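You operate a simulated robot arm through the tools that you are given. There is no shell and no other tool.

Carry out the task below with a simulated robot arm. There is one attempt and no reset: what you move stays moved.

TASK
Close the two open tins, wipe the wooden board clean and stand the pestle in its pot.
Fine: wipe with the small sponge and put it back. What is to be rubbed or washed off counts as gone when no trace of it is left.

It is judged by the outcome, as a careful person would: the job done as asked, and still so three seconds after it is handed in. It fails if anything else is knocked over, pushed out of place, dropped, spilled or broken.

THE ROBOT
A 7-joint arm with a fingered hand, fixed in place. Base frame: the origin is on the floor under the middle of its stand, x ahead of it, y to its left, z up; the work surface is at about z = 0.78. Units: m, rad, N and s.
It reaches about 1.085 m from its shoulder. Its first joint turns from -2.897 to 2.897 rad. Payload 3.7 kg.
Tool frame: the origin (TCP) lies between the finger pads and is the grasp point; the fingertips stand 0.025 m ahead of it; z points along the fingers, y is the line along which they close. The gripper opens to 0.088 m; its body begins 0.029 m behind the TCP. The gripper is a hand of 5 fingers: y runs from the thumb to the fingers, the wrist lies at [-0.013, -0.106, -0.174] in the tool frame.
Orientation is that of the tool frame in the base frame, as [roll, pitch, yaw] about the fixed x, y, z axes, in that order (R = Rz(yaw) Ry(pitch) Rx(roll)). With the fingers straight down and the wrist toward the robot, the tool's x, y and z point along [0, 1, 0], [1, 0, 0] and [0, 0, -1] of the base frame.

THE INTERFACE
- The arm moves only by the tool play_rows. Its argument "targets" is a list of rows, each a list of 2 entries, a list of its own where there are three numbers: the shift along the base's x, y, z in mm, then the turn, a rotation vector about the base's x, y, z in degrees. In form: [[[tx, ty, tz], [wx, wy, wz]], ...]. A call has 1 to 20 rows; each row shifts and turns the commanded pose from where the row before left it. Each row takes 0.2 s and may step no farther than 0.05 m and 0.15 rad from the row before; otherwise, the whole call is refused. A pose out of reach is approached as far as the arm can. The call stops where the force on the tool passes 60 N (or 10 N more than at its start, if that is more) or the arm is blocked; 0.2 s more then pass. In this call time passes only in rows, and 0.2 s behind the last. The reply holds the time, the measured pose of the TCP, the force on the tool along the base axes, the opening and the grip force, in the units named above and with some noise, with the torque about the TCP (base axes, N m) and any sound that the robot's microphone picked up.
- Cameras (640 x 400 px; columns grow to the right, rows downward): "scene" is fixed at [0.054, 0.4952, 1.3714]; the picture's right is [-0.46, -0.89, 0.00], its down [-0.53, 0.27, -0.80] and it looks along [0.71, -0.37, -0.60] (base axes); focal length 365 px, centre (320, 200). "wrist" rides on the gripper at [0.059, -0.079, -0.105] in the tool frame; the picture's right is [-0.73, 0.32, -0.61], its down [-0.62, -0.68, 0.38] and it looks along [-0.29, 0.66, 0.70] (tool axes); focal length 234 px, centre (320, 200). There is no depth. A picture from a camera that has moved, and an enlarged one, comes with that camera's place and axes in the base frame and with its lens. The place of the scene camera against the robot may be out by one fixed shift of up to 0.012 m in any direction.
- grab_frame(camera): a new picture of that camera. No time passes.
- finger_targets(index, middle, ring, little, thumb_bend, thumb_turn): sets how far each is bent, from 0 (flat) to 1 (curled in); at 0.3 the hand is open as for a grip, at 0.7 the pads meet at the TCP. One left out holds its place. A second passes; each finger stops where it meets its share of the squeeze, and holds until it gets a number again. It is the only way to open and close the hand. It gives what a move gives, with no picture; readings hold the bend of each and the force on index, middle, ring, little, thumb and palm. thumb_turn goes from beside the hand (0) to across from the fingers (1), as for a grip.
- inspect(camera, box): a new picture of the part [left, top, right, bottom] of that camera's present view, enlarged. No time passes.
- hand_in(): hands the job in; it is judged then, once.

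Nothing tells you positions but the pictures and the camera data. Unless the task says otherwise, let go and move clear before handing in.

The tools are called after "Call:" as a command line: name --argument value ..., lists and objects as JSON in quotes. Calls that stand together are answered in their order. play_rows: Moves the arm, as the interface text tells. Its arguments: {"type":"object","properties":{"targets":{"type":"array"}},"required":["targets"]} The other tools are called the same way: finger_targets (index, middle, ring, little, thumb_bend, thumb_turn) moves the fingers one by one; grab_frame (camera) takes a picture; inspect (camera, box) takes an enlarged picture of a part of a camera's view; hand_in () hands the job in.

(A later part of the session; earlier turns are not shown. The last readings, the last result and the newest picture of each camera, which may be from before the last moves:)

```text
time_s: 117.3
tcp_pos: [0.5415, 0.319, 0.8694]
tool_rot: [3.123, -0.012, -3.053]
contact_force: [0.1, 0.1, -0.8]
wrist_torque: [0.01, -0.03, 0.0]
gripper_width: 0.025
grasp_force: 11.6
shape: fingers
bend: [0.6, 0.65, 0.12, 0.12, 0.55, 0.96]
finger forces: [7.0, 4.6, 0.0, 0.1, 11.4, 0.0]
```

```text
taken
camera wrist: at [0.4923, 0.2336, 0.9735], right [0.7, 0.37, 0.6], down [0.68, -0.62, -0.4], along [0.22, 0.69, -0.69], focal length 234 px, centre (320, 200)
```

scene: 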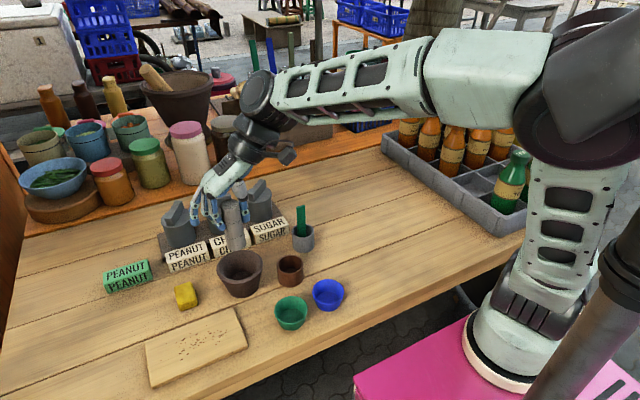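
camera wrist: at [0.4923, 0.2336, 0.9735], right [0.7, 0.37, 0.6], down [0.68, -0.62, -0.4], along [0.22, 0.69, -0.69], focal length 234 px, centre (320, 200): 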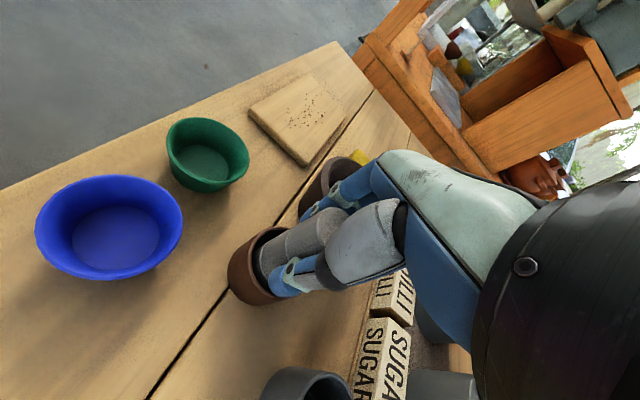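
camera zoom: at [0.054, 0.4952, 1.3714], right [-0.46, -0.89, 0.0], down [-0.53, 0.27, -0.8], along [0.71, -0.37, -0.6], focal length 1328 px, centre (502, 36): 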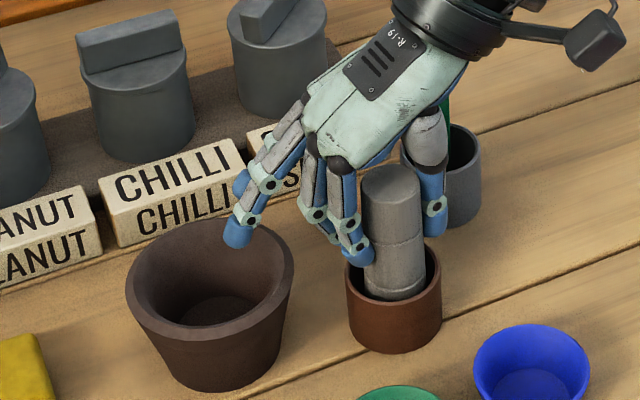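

Those fingers are up now. I'll lower the pestle the last few millimetres in small steps.

Call:
play_rows --targets '[[[0, 0, -2], [0, 0, 0]], [[0, 0, -2], [0, 0, 0]], [[0, 0, 0], [0, 0, 0]]]'

Call:
play_rows --targets '[[[0, 0, -1.5], [0, 0, 0]], [[0, 0, 0], [0, 0, 0]]]'

Call:
inspect --camera "scene" --box '[210, 190, 330, 300]'

```text
time_s: 118.2
tcp_pos: [0.5413, 0.32, 0.8653]
tool_rot: [3.123, -0.012, -3.054]
contact_force: [0.9, 0.4, -0.6]
wrist_torque: [-0.05, -0.01, -0.01]
gripper_width: 0.0252
grasp_force: 11.5
shape: fingers
bend: [0.6, 0.65, 0.12, 0.12, 0.55, 0.96]
finger forces: [7.1, 4.6, 0.0, 0.1, 11.4, 0.0]
```

```text
time_s: 118.8
tcp_pos: [0.5417, 0.3201, 0.8645]
tool_rot: [3.121, -0.012, -3.053]
contact_force: [0.0, 0.0, -0.8]
wrist_torque: [0.02, 0.02, 0.0]
gripper_width: 0.0249
grasp_force: 12.0
shape: fingers
bend: [0.6, 0.65, 0.12, 0.12, 0.55, 0.96]
finger forces: [6.9, 4.6, 0.1, 0.0, 11.4, 0.0]
```

```text
3.64 times, centred on (270, 245) of scene
camera zoom: at [0.054, 0.4952, 1.3714], right [-0.46, -0.89, 0.0], down [-0.53, 0.27, -0.8], along [0.71, -0.37, -0.6], focal length 1328 px, centre (502, 36)
```

zoom: 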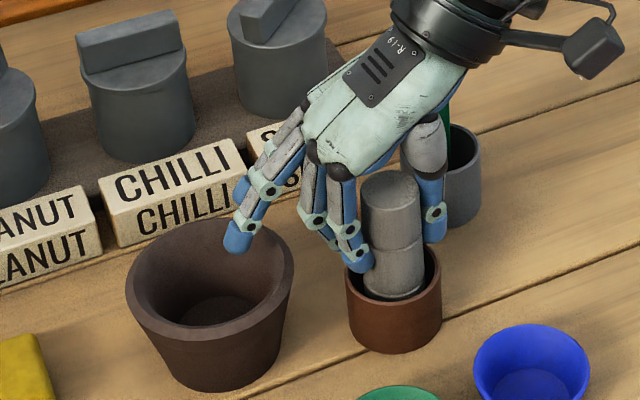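

Call:
play_rows --targets '[[[0, 0, -2], [0, 0, 0]], [[0, 0, -2], [0, 0, 0]], [[0, 0, 0], [0, 0, 0]]]'

Call:
inspect --camera "scene" --box '[230, 210, 330, 300]'

```text
time_s: 119.5
tcp_pos: [0.541, 0.3203, 0.8601]
tool_rot: [3.122, -0.01, -3.053]
contact_force: [1.4, 1.1, 3.3]
wrist_torque: [-0.04, -0.02, 0.03]
gripper_width: 0.0251
grasp_force: 11.5
shape: fingers
bend: [0.6, 0.65, 0.12, 0.12, 0.55, 0.96]
finger forces: [7.3, 5.0, 0.0, 0.0, 11.6, 0.0]
```

```text
4.44 times, centred on (280, 255) of scene
camera zoom: at [0.054, 0.4952, 1.3714], right [-0.46, -0.89, 0.0], down [-0.53, 0.27, -0.8], along [0.71, -0.37, -0.6], focal length 1624 px, centre (498, -44)
```

zoom: 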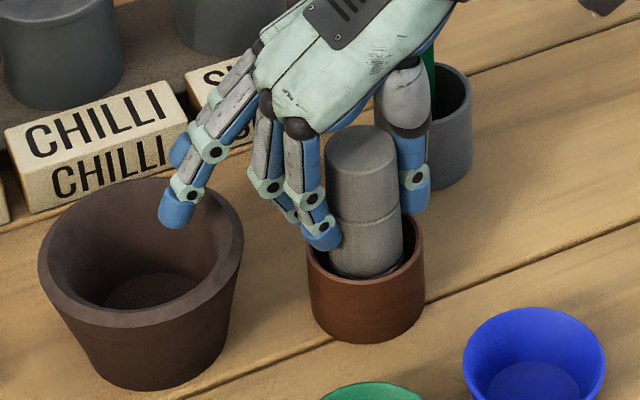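

The pestle has touched the pot floor (3 N). I'll release it in two gentle steps.

Call:
finger_targets --index 0.57 --middle 0.58 --thumb_bend 0.52

Call:
finger_targets --index 0.47 --middle 0.45 --thumb_bend 0.43

Call:
inspect --camera "scene" --box '[230, 210, 330, 300]'

```text
time_s: 120.5
tcp_pos: [0.5417, 0.3209, 0.8597]
tool_rot: [3.123, -0.011, -3.054]
contact_force: [-0.2, 0.7, 0.0]
wrist_torque: [-0.03, 0.02, 0.0]
gripper_width: 0.0332
grasp_force: 0.1
shape: fingers
bend: [0.56, 0.57, 0.12, 0.12, 0.52, 0.97]
finger forces: [0.0, 0.0, 0.0, 0.0, 0.2, 0.1]
```

```text
time_s: 121.5
tcp_pos: [0.5404, 0.3199, 0.8599]
tool_rot: [3.122, -0.012, -3.055]
contact_force: [-0.1, 0.1, 0.5]
wrist_torque: [-0.01, 0.02, -0.03]
gripper_width: 0.052
grasp_force: 0.1
shape: fingers
bend: [0.47, 0.45, 0.12, 0.12, 0.43, 0.97]
finger forces: [0.0, 0.0, 0.1, 0.0, 0.0, 0.1]
```

```text
4.44 times, centred on (280, 255) of scene
camera zoom: at [0.054, 0.4952, 1.3714], right [-0.46, -0.89, 0.0], down [-0.53, 0.27, -0.8], along [0.71, -0.37, -0.6], focal length 1624 px, centre (498, -44)
```

zoom: 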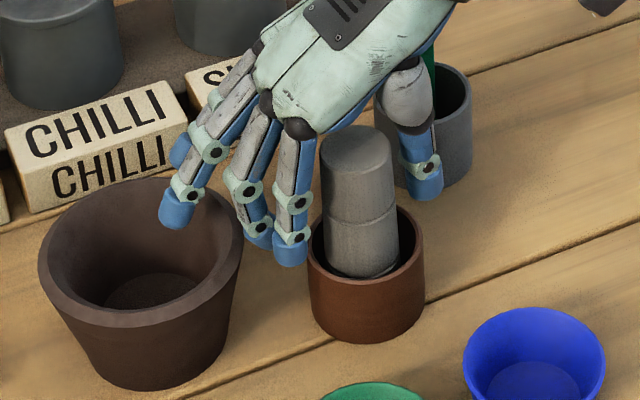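

The pestle stands upright in its pot. I'll move straight up.

Call:
play_rows --targets '[[[0, 0, 4], [0, 0, 0]], [[0, 0, 8], [0, 0, 0]], [[0, 0, 10], [0, 0, 0]], [[0, 0, 12], [0, 0, 0]], [[0, 0, 12], [0, 0, 0]], [[0, 0, 15], [0, 0, 0]], [[0, 0, 15], [0, 0, 0]], [[0, 0, 15], [0, 0, 0]], [[0, 0, 15], [0, 0, 0]], [[0, 0, 15], [0, 0, 0]], [[0, 0, 0], [0, 0, 0]]]'

Call:
grab_frame --camera "scene"

Call:
inspect --camera "scene" --box '[130, 170, 350, 390]'

Call:
grab_frame --camera "wrist"

```text
time_s: 124.0
tcp_pos: [0.5409, 0.3212, 0.9805]
tool_rot: [3.122, -0.013, -3.056]
contact_force: [-0.5, 0.1, -0.1]
wrist_torque: [0.01, -0.01, -0.03]
gripper_width: 0.0523
grasp_force: 0.2
shape: fingers
bend: [0.47, 0.45, 0.12, 0.12, 0.43, 0.97]
finger forces: [0.1, 0.1, 0.0, 0.0, 0.0, 0.0]
```

```text
taken
```

scene: 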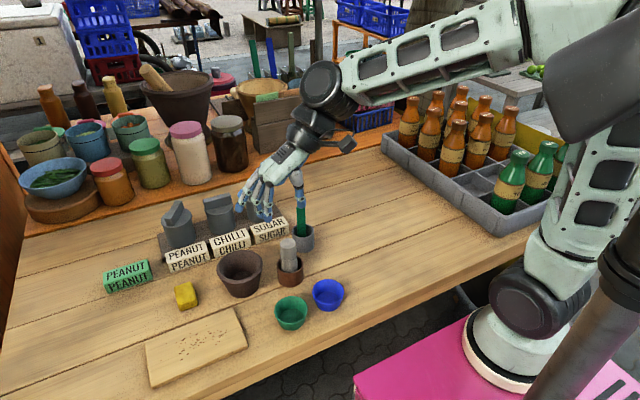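

```text
1.82 times, centred on (240, 280) of scene
camera zoom: at [0.054, 0.4952, 1.3714], right [-0.46, -0.89, 0.0], down [-0.53, 0.27, -0.8], along [0.71, -0.37, -0.6], focal length 664 px, centre (466, 54)
```

zoom: 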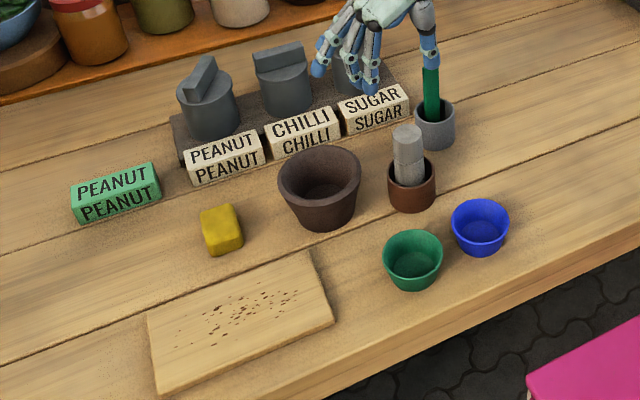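

```text
taken
camera wrist: at [0.4924, 0.2349, 1.0857], right [0.7, 0.37, 0.6], down [0.68, -0.62, -0.4], along [0.22, 0.69, -0.69], focal length 234 px, centre (320, 200)
```

wrist: 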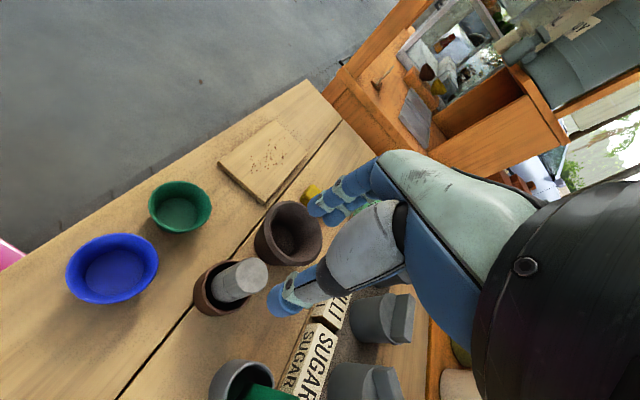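

All good: tins closed, pestle upright in its pot, everything else in place. Next is the sponge: I'll move above it while turning the hand back to 180° yaw, then look closely.

Call:
play_rows --targets '[[[2, 4, 2], [0, 0, 5]], [[2, 6, 2], [0, 0, 5]], [[2, 8, 2], [0, 0, 5]], [[2, 10, 2], [0, 0, 5]], [[2, 12, 2], [0, 0, 5]], [[2, 12, 2], [0, 0, 5]], [[2, 12, 0], [0, 0, 5]], [[2, 12, 0], [0, 0, 5]], [[2, 12, 0], [0, 0, 5]], [[2, 12, 0], [0, 0, 5]], [[2, 12, 0], [0, 0, 5]], [[2, 12, 0], [0, 0, 5]], [[2, 12, 0], [0, 0, 5]], [[2, 12, 0], [0, 0, 5]], [[2, 12, 0], [0, 0, 5]], [[0, 12, 0], [0, 0, 5]], [[0, 12, 0], [0, 0, 5]], [[0, 10, 0], [0, 0, 0.5]], [[0, 0, 0], [0, 0, 0]]]'

Call:
grab_frame --camera "scene"

Call:
grab_frame --camera "wrist"

```text
time_s: 128.0
tcp_pos: [0.57, 0.5137, 0.9931]
tool_rot: [3.122, -0.012, -1.562]
contact_force: [0.7, -0.1, 0.5]
wrist_torque: [-0.02, 0.01, 0.03]
gripper_width: 0.0521
grasp_force: 0.1
shape: fingers
bend: [0.47, 0.45, 0.12, 0.12, 0.43, 0.97]
finger forces: [0.1, 0.1, 0.1, 0.0, 0.0, 0.0]
```

```text
taken
```

scene: 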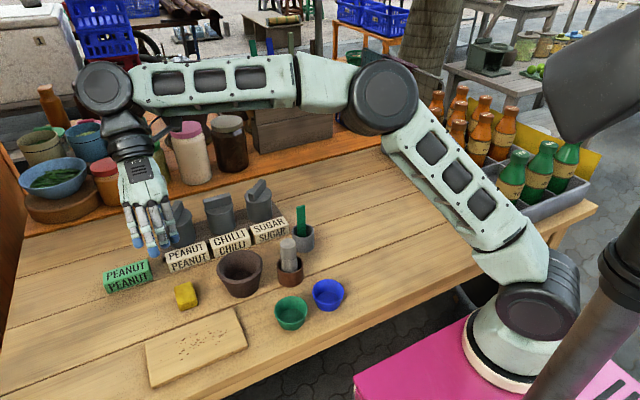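

```text
taken
camera wrist: at [0.6543, 0.4565, 1.0977], right [-0.32, 0.73, 0.6], down [0.67, 0.62, -0.4], along [-0.67, 0.28, -0.69], focal length 234 px, centre (320, 200)
```

wrist: 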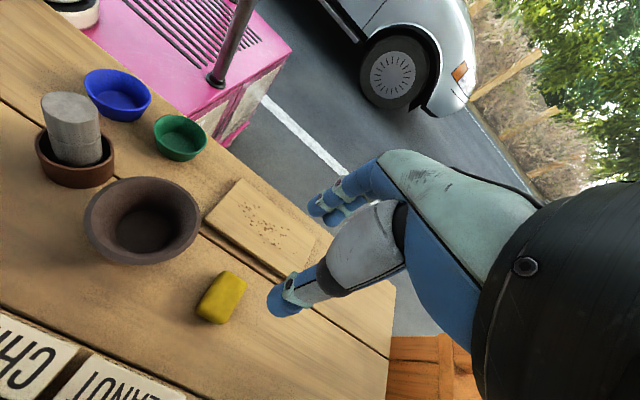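

The arm is over the sponge area. I'll zoom on the sponge to measure its place, size and orientation.

Call:
inspect --camera "wrist" --box '[180, 255, 270, 340]'

Call:
inspect --camera "scene" --box '[160, 270, 220, 320]'

Call:
inspect --camera "wrist" --box '[200, 170, 330, 280]'

```text
4.71 times, centred on (225, 298) of wrist
camera zoom: at [0.6543, 0.4565, 1.0977], right [-0.32, 0.73, 0.6], down [0.67, 0.62, -0.4], along [-0.67, 0.28, -0.69], focal length 1102 px, centre (767, -259)
```

zoom: 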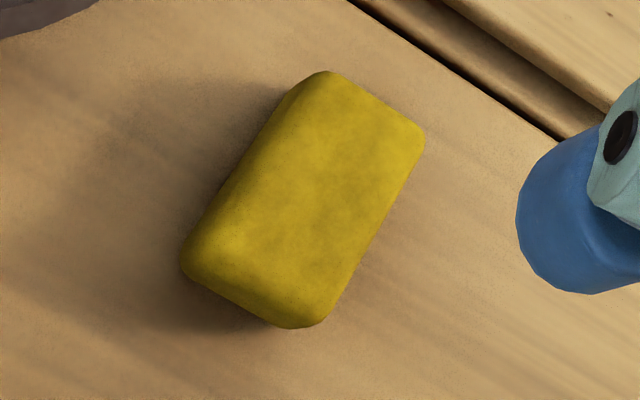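

```text
8.00 times, centred on (190, 295) of scene
camera zoom: at [0.054, 0.4952, 1.3714], right [-0.46, -0.89, 0.0], down [-0.53, 0.27, -0.8], along [0.71, -0.37, -0.6], focal length 2922 px, centre (1360, -560)
```

zoom: 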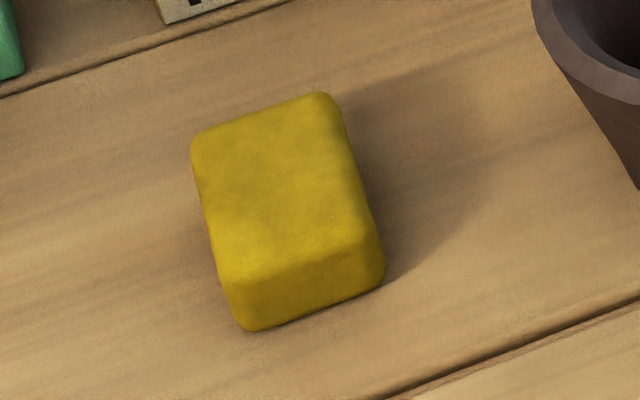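

```text
3.64 times, centred on (265, 225) of wrist
camera zoom: at [0.6543, 0.4565, 1.0977], right [-0.32, 0.73, 0.6], down [0.67, 0.62, -0.4], along [-0.67, 0.28, -0.69], focal length 852 px, centre (520, 109)
```

zoom: 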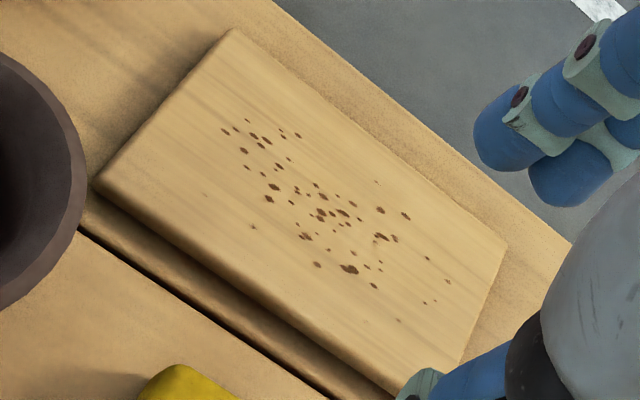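

The sponge is about 4.7 cm (along x) by 3.1 cm (along y), nearly aligned with my hand. I'll curl ring and little out of the way, open the other fingers enough, and move over it.

Call:
finger_targets --index 0.42 --middle 0.38 --ring 0.9 --little 0.9 --thumb_bend 0.37

Call:
play_rows --targets '[[[1.4, 5.6, -10], [0, 0, -0.5]], [[0, 0, -12], [0, 0, 0]], [[0, 0, -12], [0, 0, 0]], [[0, 0, -12], [0, 0, 0]], [[0, 0, -12], [0, 0, 0]], [[0, 0, -12], [0, 0, 0]], [[0, 0, -12], [0, 0, 0]], [[0, 0, -12], [0, 0, 0]], [[0, 0, -12], [0, 0, 0]], [[0, 0, -12], [0, 0, 0]], [[0, 0, 0], [0, 0, 0]]]'

Call:
grab_frame --camera "scene"

Call:
grab_frame --camera "wrist"

```text
time_s: 128.9
tcp_pos: [0.5722, 0.5131, 0.9926]
tool_rot: [3.122, -0.012, -1.561]
contact_force: [0.1, 0.1, 0.3]
wrist_torque: [-0.01, -0.01, -0.01]
gripper_width: 0.0641
grasp_force: 0.1
shape: fingers
bend: [0.42, 0.38, 0.9, 0.9, 0.37, 0.97]
finger forces: [0.0, 0.1, 0.0, 0.1, 0.0, 0.0]
```

```text
time_s: 131.3
tcp_pos: [0.573, 0.519, 0.8737]
tool_rot: [3.123, -0.012, -1.572]
contact_force: [0.1, 0.5, -0.6]
wrist_torque: [-0.02, 0.03, -0.01]
gripper_width: 0.0645
grasp_force: 0.1
shape: fingers
bend: [0.42, 0.38, 0.9, 0.9, 0.37, 0.97]
finger forces: [0.0, 0.0, 0.0, 0.0, 0.0, 0.0]
```

```text
taken
```

scene: 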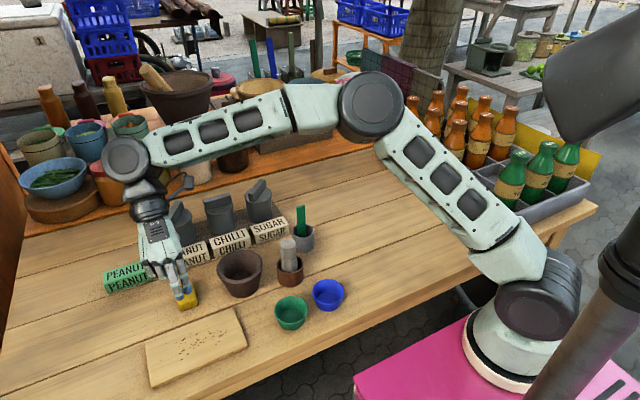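

```text
taken
camera wrist: at [0.6556, 0.4608, 0.9789], right [-0.31, 0.73, 0.6], down [0.67, 0.62, -0.4], along [-0.67, 0.28, -0.69], focal length 234 px, centre (320, 200)
```

wrist: 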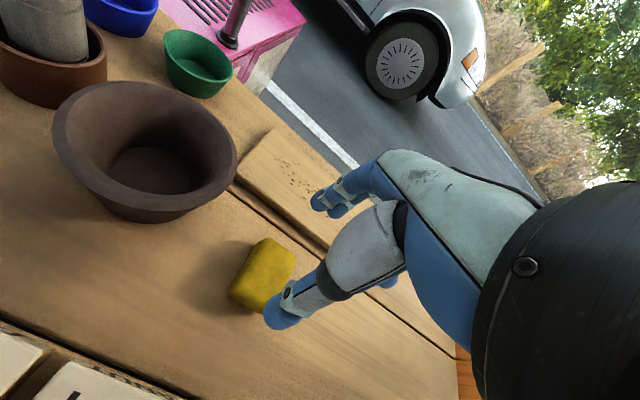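

Call:
inspect --camera "wrist" --box '[210, 170, 410, 350]'

Call:
inspect --camera "scene" --box '[110, 190, 260, 330]'

```text
2.22 times, centred on (310, 260) of wrist
camera zoom: at [0.6556, 0.4608, 0.9789], right [-0.31, 0.73, 0.6], down [0.67, 0.62, -0.4], along [-0.67, 0.28, -0.69], focal length 520 px, centre (342, 67)
```

zoom: 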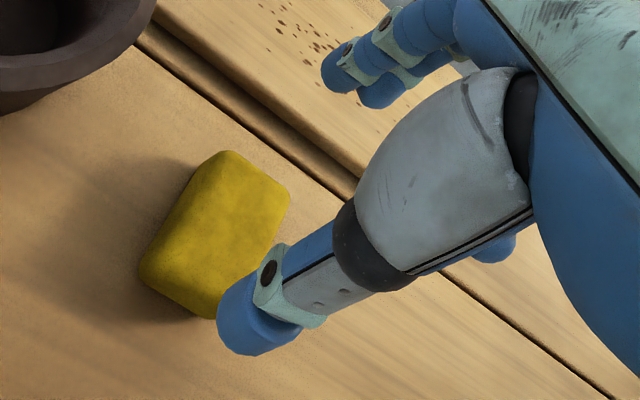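

```text
2.86 times, centred on (185, 260) of scene
camera zoom: at [0.054, 0.4952, 1.3714], right [-0.46, -0.89, 0.0], down [-0.53, 0.27, -0.8], along [0.71, -0.37, -0.6], focal length 1044 px, centre (706, 29)
```

zoom: 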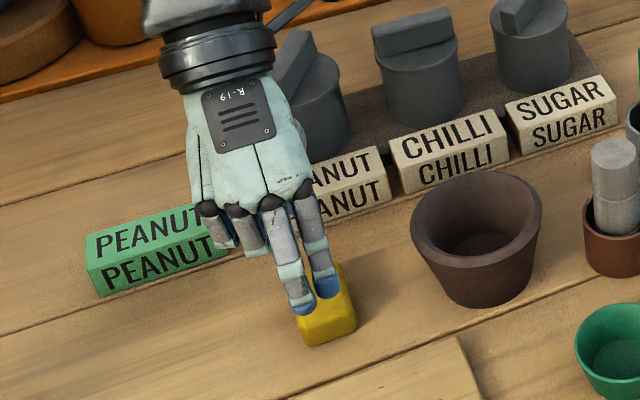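

The sponge is centred under the grip and the curled fingers are clear. I'll descend to just above the table around the sponge.

Call:
play_rows --targets '[[[-1.5, 0, -10], [0, 0, 0]], [[0, 0, -10], [0, 0, 0]], [[0, 0, -10], [0, 0, 0]], [[0, 0, -10], [0, 0, 0]], [[0, 0, -8], [0, 0, 0]], [[0, 0, -6], [0, 0, 0]], [[0, 0, -4], [0, 0, 0]], [[0, 0, 0], [0, 0, 0]]]'

Call:
inspect --camera "wrist" --box '[210, 170, 410, 350]'

Call:
inspect --camera "scene" --box '[110, 220, 260, 330]'

```text
time_s: 133.2
tcp_pos: [0.5706, 0.5185, 0.816]
tool_rot: [3.123, -0.013, -1.572]
contact_force: [-0.3, 0.1, 0.4]
wrist_torque: [-0.04, 0.01, -0.03]
gripper_width: 0.0641
grasp_force: 0.1
shape: fingers
bend: [0.42, 0.38, 0.9, 0.9, 0.37, 0.97]
finger forces: [0.0, 0.1, 0.0, 0.0, 0.0, 0.0]
```

```text
2.22 times, centred on (310, 260) of wrist
camera zoom: at [0.6538, 0.4608, 0.9212], right [-0.31, 0.73, 0.6], down [0.67, 0.62, -0.4], along [-0.67, 0.28, -0.69], focal length 520 px, centre (342, 67)
```

zoom: 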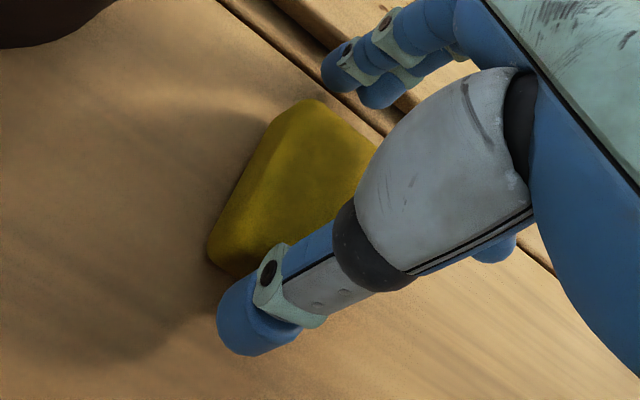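

```text
3.64 times, centred on (185, 275) of scene
camera zoom: at [0.054, 0.4952, 1.3714], right [-0.46, -0.89, 0.0], down [-0.53, 0.27, -0.8], along [0.71, -0.37, -0.6], focal length 1328 px, centre (811, -73)
```

zoom: 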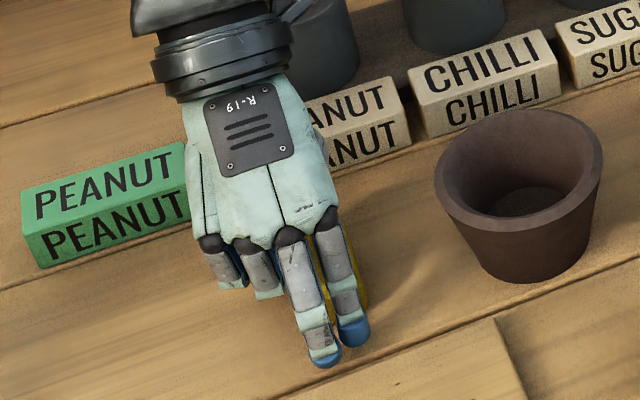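

Call:
play_rows --targets '[[[0, 0, -2], [0, 0, 0]], [[0, 0, -2], [0, 0, 0]], [[0, 0, 0], [0, 0, 0]]]'

Call:
finger_targets --index 0.5 --middle 0.46 --thumb_bend 0.45

Call:
inspect --camera "wrist" --box '[210, 170, 410, 350]'

```text
time_s: 133.9
tcp_pos: [0.5708, 0.5201, 0.8132]
tool_rot: [3.124, -0.012, -1.571]
contact_force: [-0.3, 1.0, 0.2]
wrist_torque: [0.02, -0.03, 0.04]
gripper_width: 0.0645
grasp_force: 0.6
shape: fingers
bend: [0.42, 0.38, 0.9, 0.9, 0.37, 0.97]
finger forces: [0.0, 0.1, 0.0, 0.1, 0.4, 0.0]
```

```text
time_s: 134.9
tcp_pos: [0.5714, 0.5192, 0.814]
tool_rot: [3.124, -0.013, -1.571]
contact_force: [0.3, -0.3, 0.0]
wrist_torque: [0.02, -0.01, -0.01]
gripper_width: 0.0494
grasp_force: 0.6
shape: fingers
bend: [0.49, 0.46, 0.9, 0.9, 0.44, 0.97]
finger forces: [0.6, 0.0, 0.1, 0.1, 0.7, 0.0]
```

```text
2.22 times, centred on (310, 260) of wrist
camera zoom: at [0.6538, 0.4618, 0.918], right [-0.31, 0.73, 0.6], down [0.67, 0.62, -0.4], along [-0.67, 0.28, -0.69], focal length 520 px, centre (342, 67)
```

zoom: 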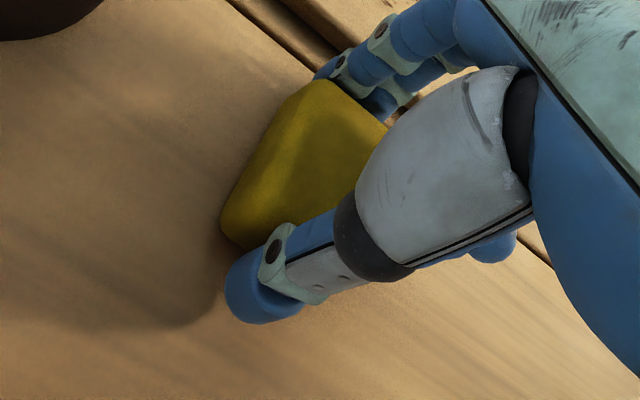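

Call:
finger_targets --index 0.57 --middle 0.56 --thumb_bend 0.54

Call:
inspect --camera "wrist" --box '[210, 170, 410, 350]'

Call:
inspect --camera "scene" --box '[110, 220, 260, 330]'

```text
time_s: 135.9
tcp_pos: [0.5703, 0.5197, 0.8148]
tool_rot: [3.12, -0.012, -1.571]
contact_force: [0.2, -0.1, 0.7]
wrist_torque: [0.02, 0.01, -0.01]
gripper_width: 0.0466
grasp_force: 6.2
shape: fingers
bend: [0.5, 0.52, 0.9, 0.9, 0.47, 0.97]
finger forces: [3.8, 3.0, 0.0, 0.0, 6.4, 0.0]
```

```text
2.22 times, centred on (310, 260) of wrist
camera zoom: at [0.6537, 0.4618, 0.918], right [-0.31, 0.73, 0.6], down [0.67, 0.62, -0.4], along [-0.67, 0.28, -0.69], focal length 520 px, centre (342, 67)
```

zoom: 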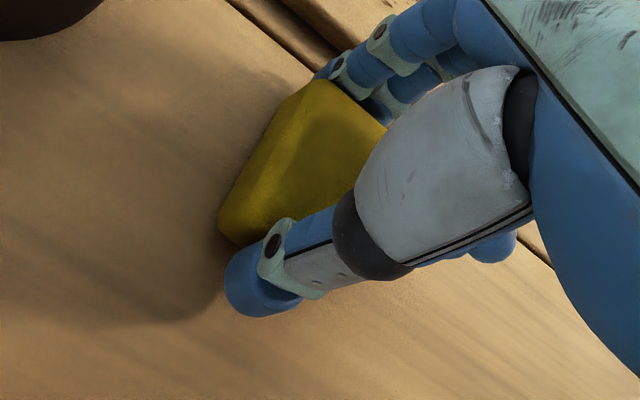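

```text
3.64 times, centred on (185, 275) of scene
camera zoom: at [0.054, 0.4952, 1.3714], right [-0.46, -0.89, 0.0], down [-0.53, 0.27, -0.8], along [0.71, -0.37, -0.6], focal length 1328 px, centre (811, -73)
```

zoom: 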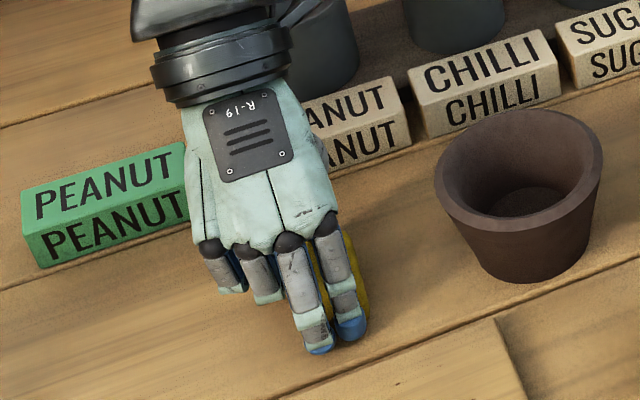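

The sponge is gripped evenly (3–4 N per finger, 6 N thumb), with its bottom about 9 mm below the fingertips. The sponge's home pose corresponds to TCP (0.571, 0.519, 0.814), yaw 180°. I'll lift it and check.

Call:
play_rows --targets '[[[0, 0, 4], [0, 0, 0]], [[0, 0, 8], [0, 0, 0]], [[0, 0, 10], [0, 0, 0]], [[0, 0, 10], [0, 0, 0]], [[0, 0, 10], [0, 0, 0]], [[0, 0, 0], [0, 0, 0]]]'

Call:
grab_frame --camera "wrist"

Call:
inspect --camera "scene" --box '[110, 200, 260, 330]'

```text
time_s: 137.3
tcp_pos: [0.5716, 0.5191, 0.8535]
tool_rot: [3.122, -0.012, -1.57]
contact_force: [0.0, -0.1, -0.2]
wrist_torque: [-0.03, 0.04, 0.01]
gripper_width: 0.0465
grasp_force: 6.3
shape: fingers
bend: [0.5, 0.52, 0.9, 0.9, 0.47, 0.97]
finger forces: [3.6, 2.9, 0.0, 0.1, 6.5, 0.1]
```

```text
taken
camera wrist: at [0.6537, 0.4616, 0.9589], right [-0.31, 0.73, 0.6], down [0.67, 0.62, -0.4], along [-0.67, 0.28, -0.69], focal length 234 px, centre (320, 200)
```

wrist: 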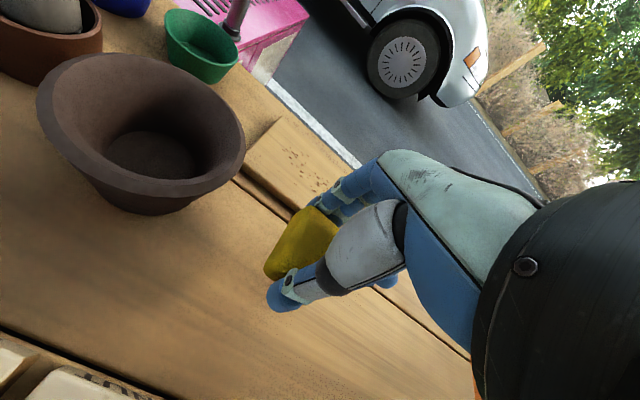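

```text
3.08 times, centred on (185, 265) of scene
camera zoom: at [0.054, 0.4952, 1.3714], right [-0.46, -0.89, 0.0], down [-0.53, 0.27, -0.8], along [0.71, -0.37, -0.6], focal length 1124 px, centre (735, 0)
```

zoom: 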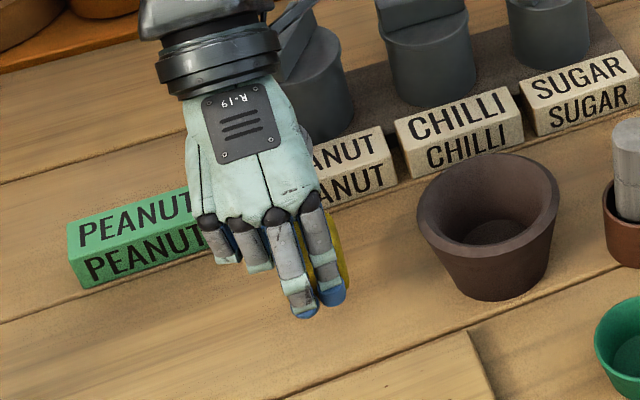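

The sponge is held well. I'll carry it over the board to the start of the first lane (x ≈ 0.454, y ≈ 0.472).

Call:
play_rows --targets '[[[-11.8, 0, 0], [0, 0, 0]], [[-11.8, 0, 0], [0, 0, 0]], [[-11.8, -5, 0], [0, 0, 0]], [[-11.8, -6, 0], [0, 0, 0]], [[-11.8, -6, 0], [0, 0, 0]], [[-11.8, -6, 0], [0, 0, 0]], [[-11.8, -6, 0], [0, 0, 0]], [[-11.8, -6, 0], [0, 0, 0]], [[-11.8, -6, 0], [0, 0, 0]], [[-11.8, -6, 0], [0, 0, 0]], [[0, 0, -8], [0, 0, 0]], [[0, 0, -6], [0, 0, 0]], [[0, 0, 0], [0, 0, 0]]]'

Call:
grab_frame --camera "wrist"

Call:
inspect --camera "scene" --box '[130, 220, 290, 390]'

```text
time_s: 140.2
tcp_pos: [0.4523, 0.4717, 0.8417]
tool_rot: [3.123, -0.013, -1.57]
contact_force: [0.7, 0.2, 0.0]
wrist_torque: [-0.01, 0.01, -0.04]
gripper_width: 0.0465
grasp_force: 6.8
shape: fingers
bend: [0.5, 0.52, 0.9, 0.9, 0.47, 0.97]
finger forces: [3.6, 2.8, 0.0, 0.1, 6.5, 0.0]
```

```text
taken
camera wrist: at [0.5355, 0.4146, 0.9463], right [-0.31, 0.73, 0.6], down [0.67, 0.62, -0.4], along [-0.67, 0.28, -0.69], focal length 234 px, centre (320, 200)
```

wrist: 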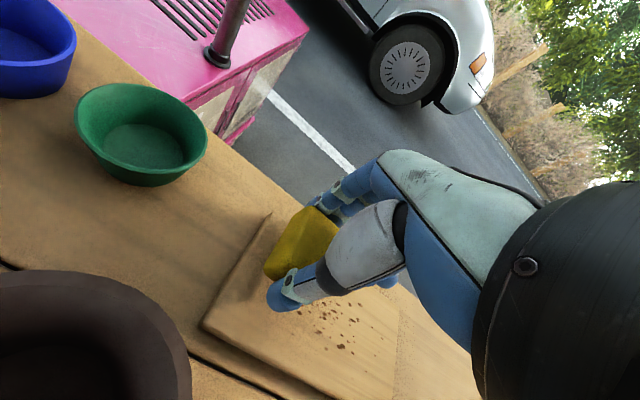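

```text
2.35 times, centred on (210, 305) of scene
camera zoom: at [0.054, 0.4952, 1.3714], right [-0.46, -0.89, 0.0], down [-0.53, 0.27, -0.8], along [0.71, -0.37, -0.6], focal length 860 px, centre (579, -47)
```

zoom: 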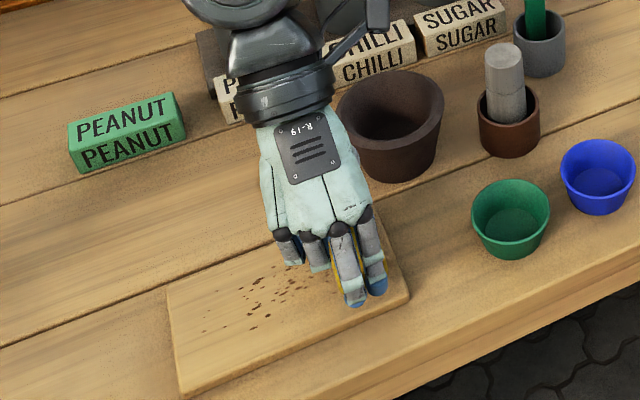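

Over the board's near end. I'll lower in 2 mm steps until the sponge presses lightly.

Call:
play_rows --targets '[[[0, 0, -4], [0, 0, 0]], [[0, 0, -3], [0, 0, 0]], [[0, 0, -2], [0, 0, 0]], [[0, 0, -2], [0, 0, 0]], [[0, 0, 0], [0, 0, 0]]]'

Call:
play_rows --targets '[[[0, 0, -2], [0, 0, 0]], [[0, 0, 0], [0, 0, 0]]]'

```text
time_s: 141.3
tcp_pos: [0.4534, 0.4723, 0.8299]
tool_rot: [3.122, -0.012, -1.57]
contact_force: [0.0, 0.6, -0.3]
wrist_torque: [0.02, -0.02, 0.02]
gripper_width: 0.0465
grasp_force: 5.9
shape: fingers
bend: [0.5, 0.52, 0.9, 0.9, 0.47, 0.97]
finger forces: [3.6, 2.9, 0.1, 0.0, 6.4, 0.0]
```

```text
time_s: 141.9
tcp_pos: [0.4522, 0.4718, 0.8273]
tool_rot: [3.122, -0.013, -1.57]
contact_force: [0.2, 0.0, 0.4]
wrist_torque: [0.02, -0.05, 0.01]
gripper_width: 0.0466
grasp_force: 6.6
shape: fingers
bend: [0.5, 0.52, 0.9, 0.9, 0.47, 0.97]
finger forces: [3.6, 2.8, 0.0, 0.1, 6.5, 0.0]
```

Call:
play_rows --targets '[[[0, 0, -1.5], [0, 0, 0]], [[0, 0, 0], [0, 0, 0]]]'

Call:
play_rows --targets '[[[0, 0, -1.5], [0, 0, 0]], [[0, 0, 0], [0, 0, 0]]]'

Call:
inspect --camera "scene" --box '[180, 300, 250, 370]'

Call:
inspect --camera "wrist" --box '[230, 190, 400, 340]'

```text
time_s: 142.6
tcp_pos: [0.4528, 0.4724, 0.8262]
tool_rot: [3.123, -0.012, -1.571]
contact_force: [-0.3, -0.1, -0.5]
wrist_torque: [-0.02, 0.01, -0.01]
gripper_width: 0.0467
grasp_force: 6.1
shape: fingers
bend: [0.5, 0.52, 0.9, 0.9, 0.47, 0.97]
finger forces: [3.6, 2.8, 0.0, 0.0, 6.5, 0.0]
```

```text
time_s: 143.2
tcp_pos: [0.4532, 0.4722, 0.8258]
tool_rot: [3.122, -0.013, -1.572]
contact_force: [0.1, -1.1, 1.4]
wrist_torque: [0.01, 0.02, -0.03]
gripper_width: 0.0465
grasp_force: 7.2
shape: fingers
bend: [0.5, 0.52, 0.9, 0.9, 0.47, 0.97]
finger forces: [3.7, 3.0, 0.0, 0.0, 6.9, 0.0]
```

```text
5.71 times, centred on (215, 335) of scene
camera zoom: at [0.054, 0.4952, 1.3714], right [-0.46, -0.89, 0.0], down [-0.53, 0.27, -0.8], along [0.71, -0.37, -0.6], focal length 2088 px, centre (920, -571)
```

zoom: 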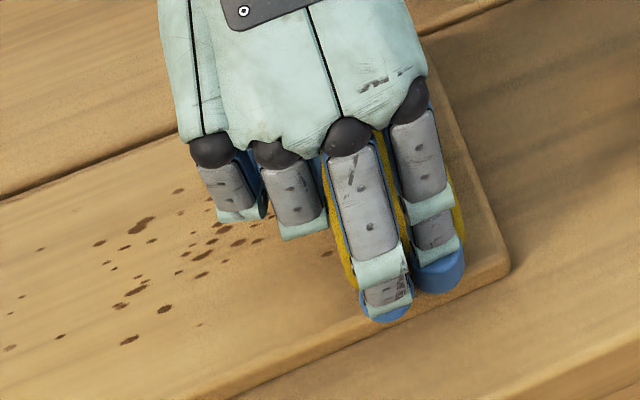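

```text
2.67 times, centred on (315, 265) of wrist
camera zoom: at [0.5354, 0.4146, 0.9299], right [-0.31, 0.73, 0.6], down [0.67, 0.62, -0.4], along [-0.67, 0.28, -0.69], focal length 624 px, centre (333, 27)
```

zoom: 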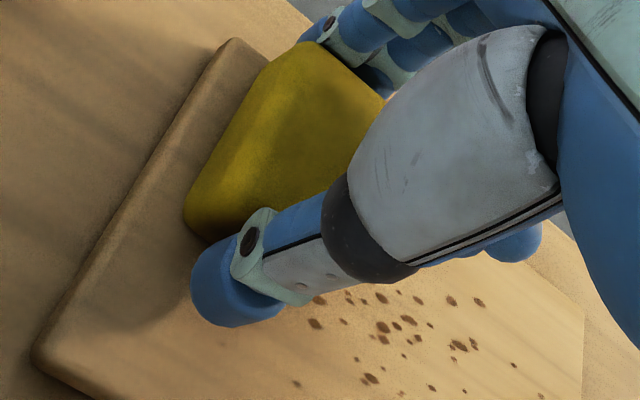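

Contact at TCP z ≈ 0.825. I'll press about 1.5 mm more and stroke along +y, then check forces and the result.

Call:
play_rows --targets '[[[0, 0, -1.5], [0, 0, 0]], [[0, 8, 0], [0, 0, 0]], [[0, 10, 0], [0, 0, 0]], [[0, 10, 0], [0, 0, 0]], [[0, 10, 0], [0, 0, 0]], [[0, 10, 0], [0, 0, 0]], [[0, 10, 0], [0, 0, 0]], [[0, 0, 0], [0, 0, 0]]]'

Call:
inspect --camera "wrist" --box '[160, 170, 400, 340]'

Call:
inspect --camera "scene" --box '[130, 290, 260, 390]'

```text
time_s: 144.9
tcp_pos: [0.4527, 0.5311, 0.8236]
tool_rot: [3.123, -0.012, -1.57]
contact_force: [0.4, -4.8, 8.1]
wrist_torque: [-0.03, -0.04, 0.0]
gripper_width: 0.0468
grasp_force: 8.3
shape: fingers
bend: [0.51, 0.52, 0.9, 0.9, 0.47, 0.95]
finger forces: [4.1, 2.7, 0.1, 0.0, 9.0, 0.0]
```

```text
2.35 times, centred on (280, 255) of wrist
camera zoom: at [0.5358, 0.4733, 0.9286], right [-0.31, 0.73, 0.6], down [0.67, 0.62, -0.4], along [-0.67, 0.28, -0.69], focal length 551 px, centre (414, 71)
```

zoom: 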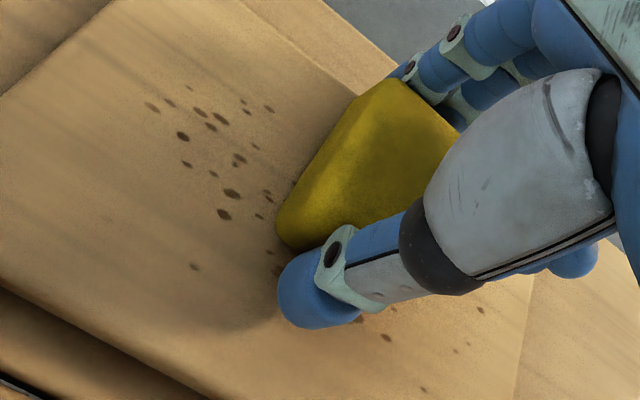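

```text
4.00 times, centred on (195, 340) of scene
camera zoom: at [0.054, 0.4952, 1.3714], right [-0.46, -0.89, 0.0], down [-0.53, 0.27, -0.8], along [0.71, -0.37, -0.6], focal length 1461 px, centre (820, -360)
```

zoom: 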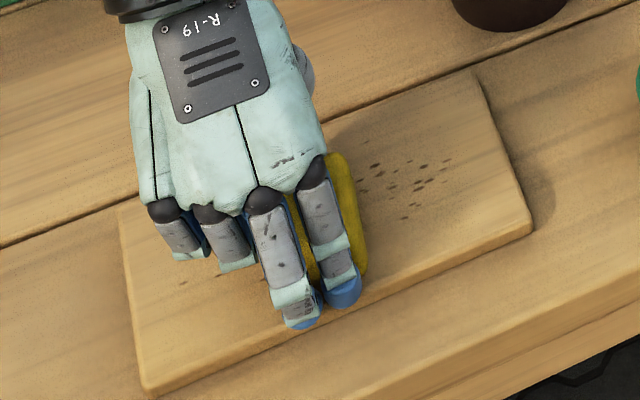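

The stroke went smoothly (about 8 N down, 5 N drag), but specks remain visible behind it, so several passes will be needed. I'll finish the stroke and go back and forth on this lane.

Call:
play_rows --targets '[[[0, 10, 0], [0, 0, 0]], [[0, 12, 0], [0, 0, 0]], [[0, 12, 0], [0, 0, 0]], [[0, 12, 0], [0, 0, 0]], [[0, 8, 0], [0, 0, 0]], [[0, -8, 0], [0, 0, 0]], [[0, -12, 0], [0, 0, 0]], [[0, -12, 0], [0, 0, 0]], [[0, -12, 0], [0, 0, 0]], [[0, -12, 0], [0, 0, 0]], [[0, -12, 0], [0, 0, 0]], [[0, -12, 0], [0, 0, 0]], [[0, -12, 0], [0, 0, 0]], [[0, -12, 0], [0, 0, 0]], [[0, -10, 0], [0, 0, 0]], [[0, -8, 0], [0, 0, 0]], [[0, 0, 0], [0, 0, 0]]]'

Call:
inspect --camera "wrist" --box '[200, 170, 440, 360]'

Call:
inspect --camera "scene" --box '[130, 290, 260, 390]'

```text
time_s: 148.6
tcp_pos: [0.4543, 0.463, 0.8227]
tool_rot: [3.12, -0.012, -1.569]
contact_force: [-0.4, 2.7, 7.4]
wrist_torque: [0.03, 0.02, -0.04]
gripper_width: 0.0465
grasp_force: 8.5
shape: fingers
bend: [0.5, 0.52, 0.9, 0.9, 0.47, 0.98]
finger forces: [3.9, 3.6, 0.1, 0.0, 8.6, 0.0]
```

```text
2.11 times, centred on (320, 265) of wrist
camera zoom: at [0.5365, 0.4051, 0.9283], right [-0.31, 0.73, 0.6], down [0.67, 0.62, -0.4], along [-0.67, 0.28, -0.69], focal length 493 px, centre (320, 63)
```

zoom: 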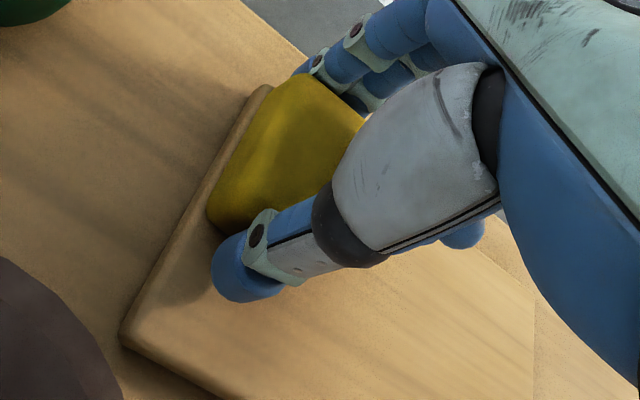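

```text
4.00 times, centred on (195, 340) of scene
camera zoom: at [0.054, 0.4952, 1.3714], right [-0.46, -0.89, 0.0], down [-0.53, 0.27, -0.8], along [0.71, -0.37, -0.6], focal length 1461 px, centre (820, -360)
```

zoom: 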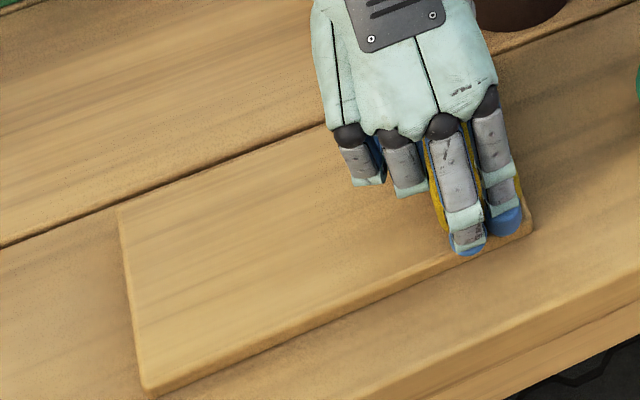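

The visible part of the board already looks clean. To be thorough I'll wipe a second lane closer to x = 0.478 all the way along, and then lift to inspect.

Call:
play_rows --targets '[[[8, 0, 0], [0, 0, 0]], [[8, 0, 0], [0, 0, 0]], [[7, 4, 0], [0, 0, 0]], [[0, 12, 0], [0, 0, 0]], [[0, 12, 0], [0, 0, 0]], [[0, 12, 0], [0, 0, 0]], [[0, 12, 0], [0, 0, 0]], [[0, 12, 0], [0, 0, 0]], [[0, 12, 0], [0, 0, 0]], [[0, 12, 0], [0, 0, 0]], [[0, 12, 0], [0, 0, 0]], [[0, 12, 0], [0, 0, 0]], [[0, 10, 0], [0, 0, 0]], [[0, 0, 0], [0, 0, 0]]]'

Call:
inspect --camera "wrist" --box '[100, 150, 400, 380]'

Call:
inspect --camera "scene" --box '[130, 290, 260, 390]'

```text
time_s: 151.6
tcp_pos: [0.4758, 0.5859, 0.8235]
tool_rot: [3.122, -0.013, -1.57]
contact_force: [-0.3, -1.8, 3.6]
wrist_torque: [-0.04, 0.0, 0.01]
gripper_width: 0.0465
grasp_force: 7.5
shape: fingers
bend: [0.5, 0.52, 0.9, 0.9, 0.48, 0.96]
finger forces: [4.5, 3.2, 0.1, 0.1, 7.5, 0.0]
```

```text
1.74 times, centred on (250, 265) of wrist
camera zoom: at [0.5589, 0.5271, 0.9284], right [-0.31, 0.73, 0.6], down [0.67, 0.62, -0.4], along [-0.67, 0.28, -0.69], focal length 407 px, centre (442, 87)
```

zoom: 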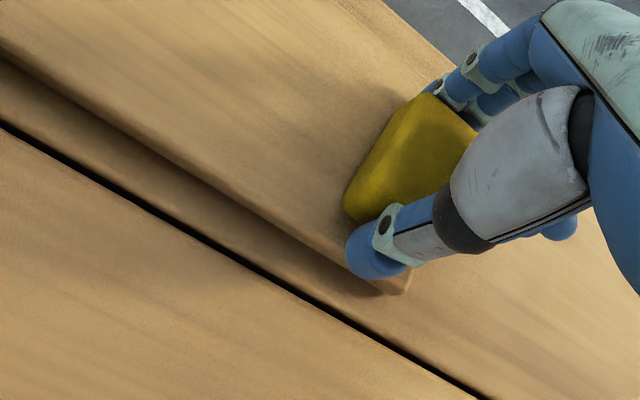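

```text
4.00 times, centred on (195, 340) of scene
camera zoom: at [0.054, 0.4952, 1.3714], right [-0.46, -0.89, 0.0], down [-0.53, 0.27, -0.8], along [0.71, -0.37, -0.6], focal length 1461 px, centre (820, -360)
```

zoom: 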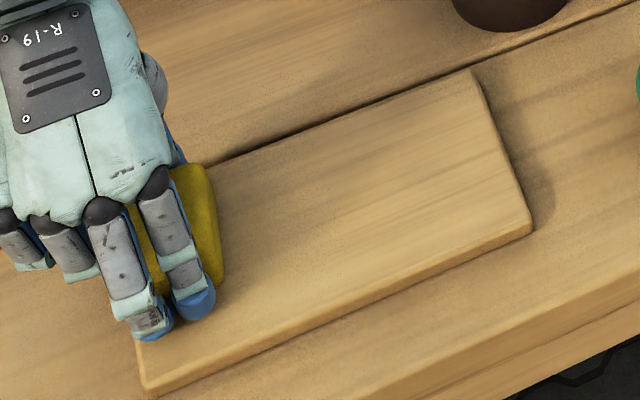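

The board looks clean and has not shifted. One more pass back along the middle for safety, then I lift the sponge.

Call:
play_rows --targets '[[[-6, -6, 0], [0, 0, 0]], [[-6, -10, 0], [0, 0, 0]], [[0, -12, 0], [0, 0, 0]], [[0, -12, 0], [0, 0, 0]], [[0, -12, 0], [0, 0, 0]], [[0, -12, 0], [0, 0, 0]], [[0, -12, 0], [0, 0, 0]], [[0, -12, 0], [0, 0, 0]], [[0, -12, 0], [0, 0, 0]], [[0, -12, 0], [0, 0, 0]], [[0, -4, 0], [0, 0, 0]], [[0, 6, 0], [0, 0, 0]], [[0, 10, 0], [0, 0, 0]], [[0, 0, 3], [0, 0, 0]], [[0, 0, 8], [0, 0, 0]], [[0, 0, 12], [0, 0, 0]], [[0, 0, 12], [0, 0, 0]], [[0, 0, 0], [0, 0, 0]]]'

Call:
grab_frame --camera "wrist"

Call:
inspect --camera "scene" --box '[130, 290, 260, 390]'

```text
time_s: 155.3
tcp_pos: [0.4654, 0.4848, 0.8592]
tool_rot: [3.122, -0.012, -1.572]
contact_force: [0.8, 0.3, -0.6]
wrist_torque: [0.0, 0.0, 0.0]
gripper_width: 0.0469
grasp_force: 7.0
shape: fingers
bend: [0.51, 0.52, 0.9, 0.9, 0.47, 0.97]
finger forces: [3.9, 2.8, 0.0, 0.1, 6.8, 0.0]
```

```text
taken
camera wrist: at [0.5471, 0.427, 0.964], right [-0.31, 0.73, 0.6], down [0.67, 0.62, -0.4], along [-0.67, 0.28, -0.69], focal length 234 px, centre (320, 200)
```

wrist: 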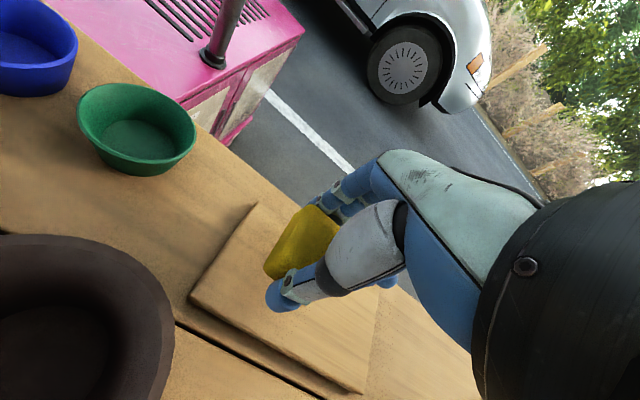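

```text
4.00 times, centred on (195, 340) of scene
camera zoom: at [0.054, 0.4952, 1.3714], right [-0.46, -0.89, 0.0], down [-0.53, 0.27, -0.8], along [0.71, -0.37, -0.6], focal length 1461 px, centre (820, -360)
```

zoom: 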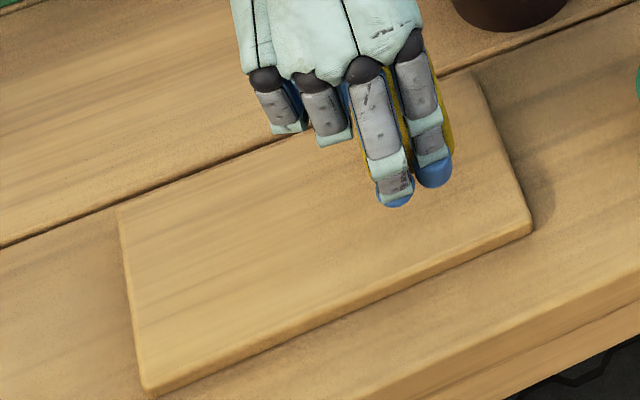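

The board is spotless. Before putting the sponge back, I'll check it hasn't shifted in the grip by comparing with the view when I first gripped it.

Call:
inspect --camera "wrist" --box '[210, 170, 410, 350]'

```text
2.22 times, centred on (310, 260) of wrist
camera zoom: at [0.5471, 0.427, 0.964], right [-0.31, 0.73, 0.6], down [0.67, 0.62, -0.4], along [-0.67, 0.28, -0.69], focal length 520 px, centre (342, 67)
```

zoom: 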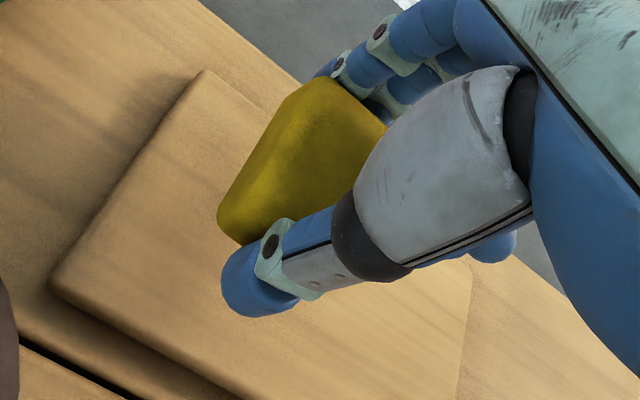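

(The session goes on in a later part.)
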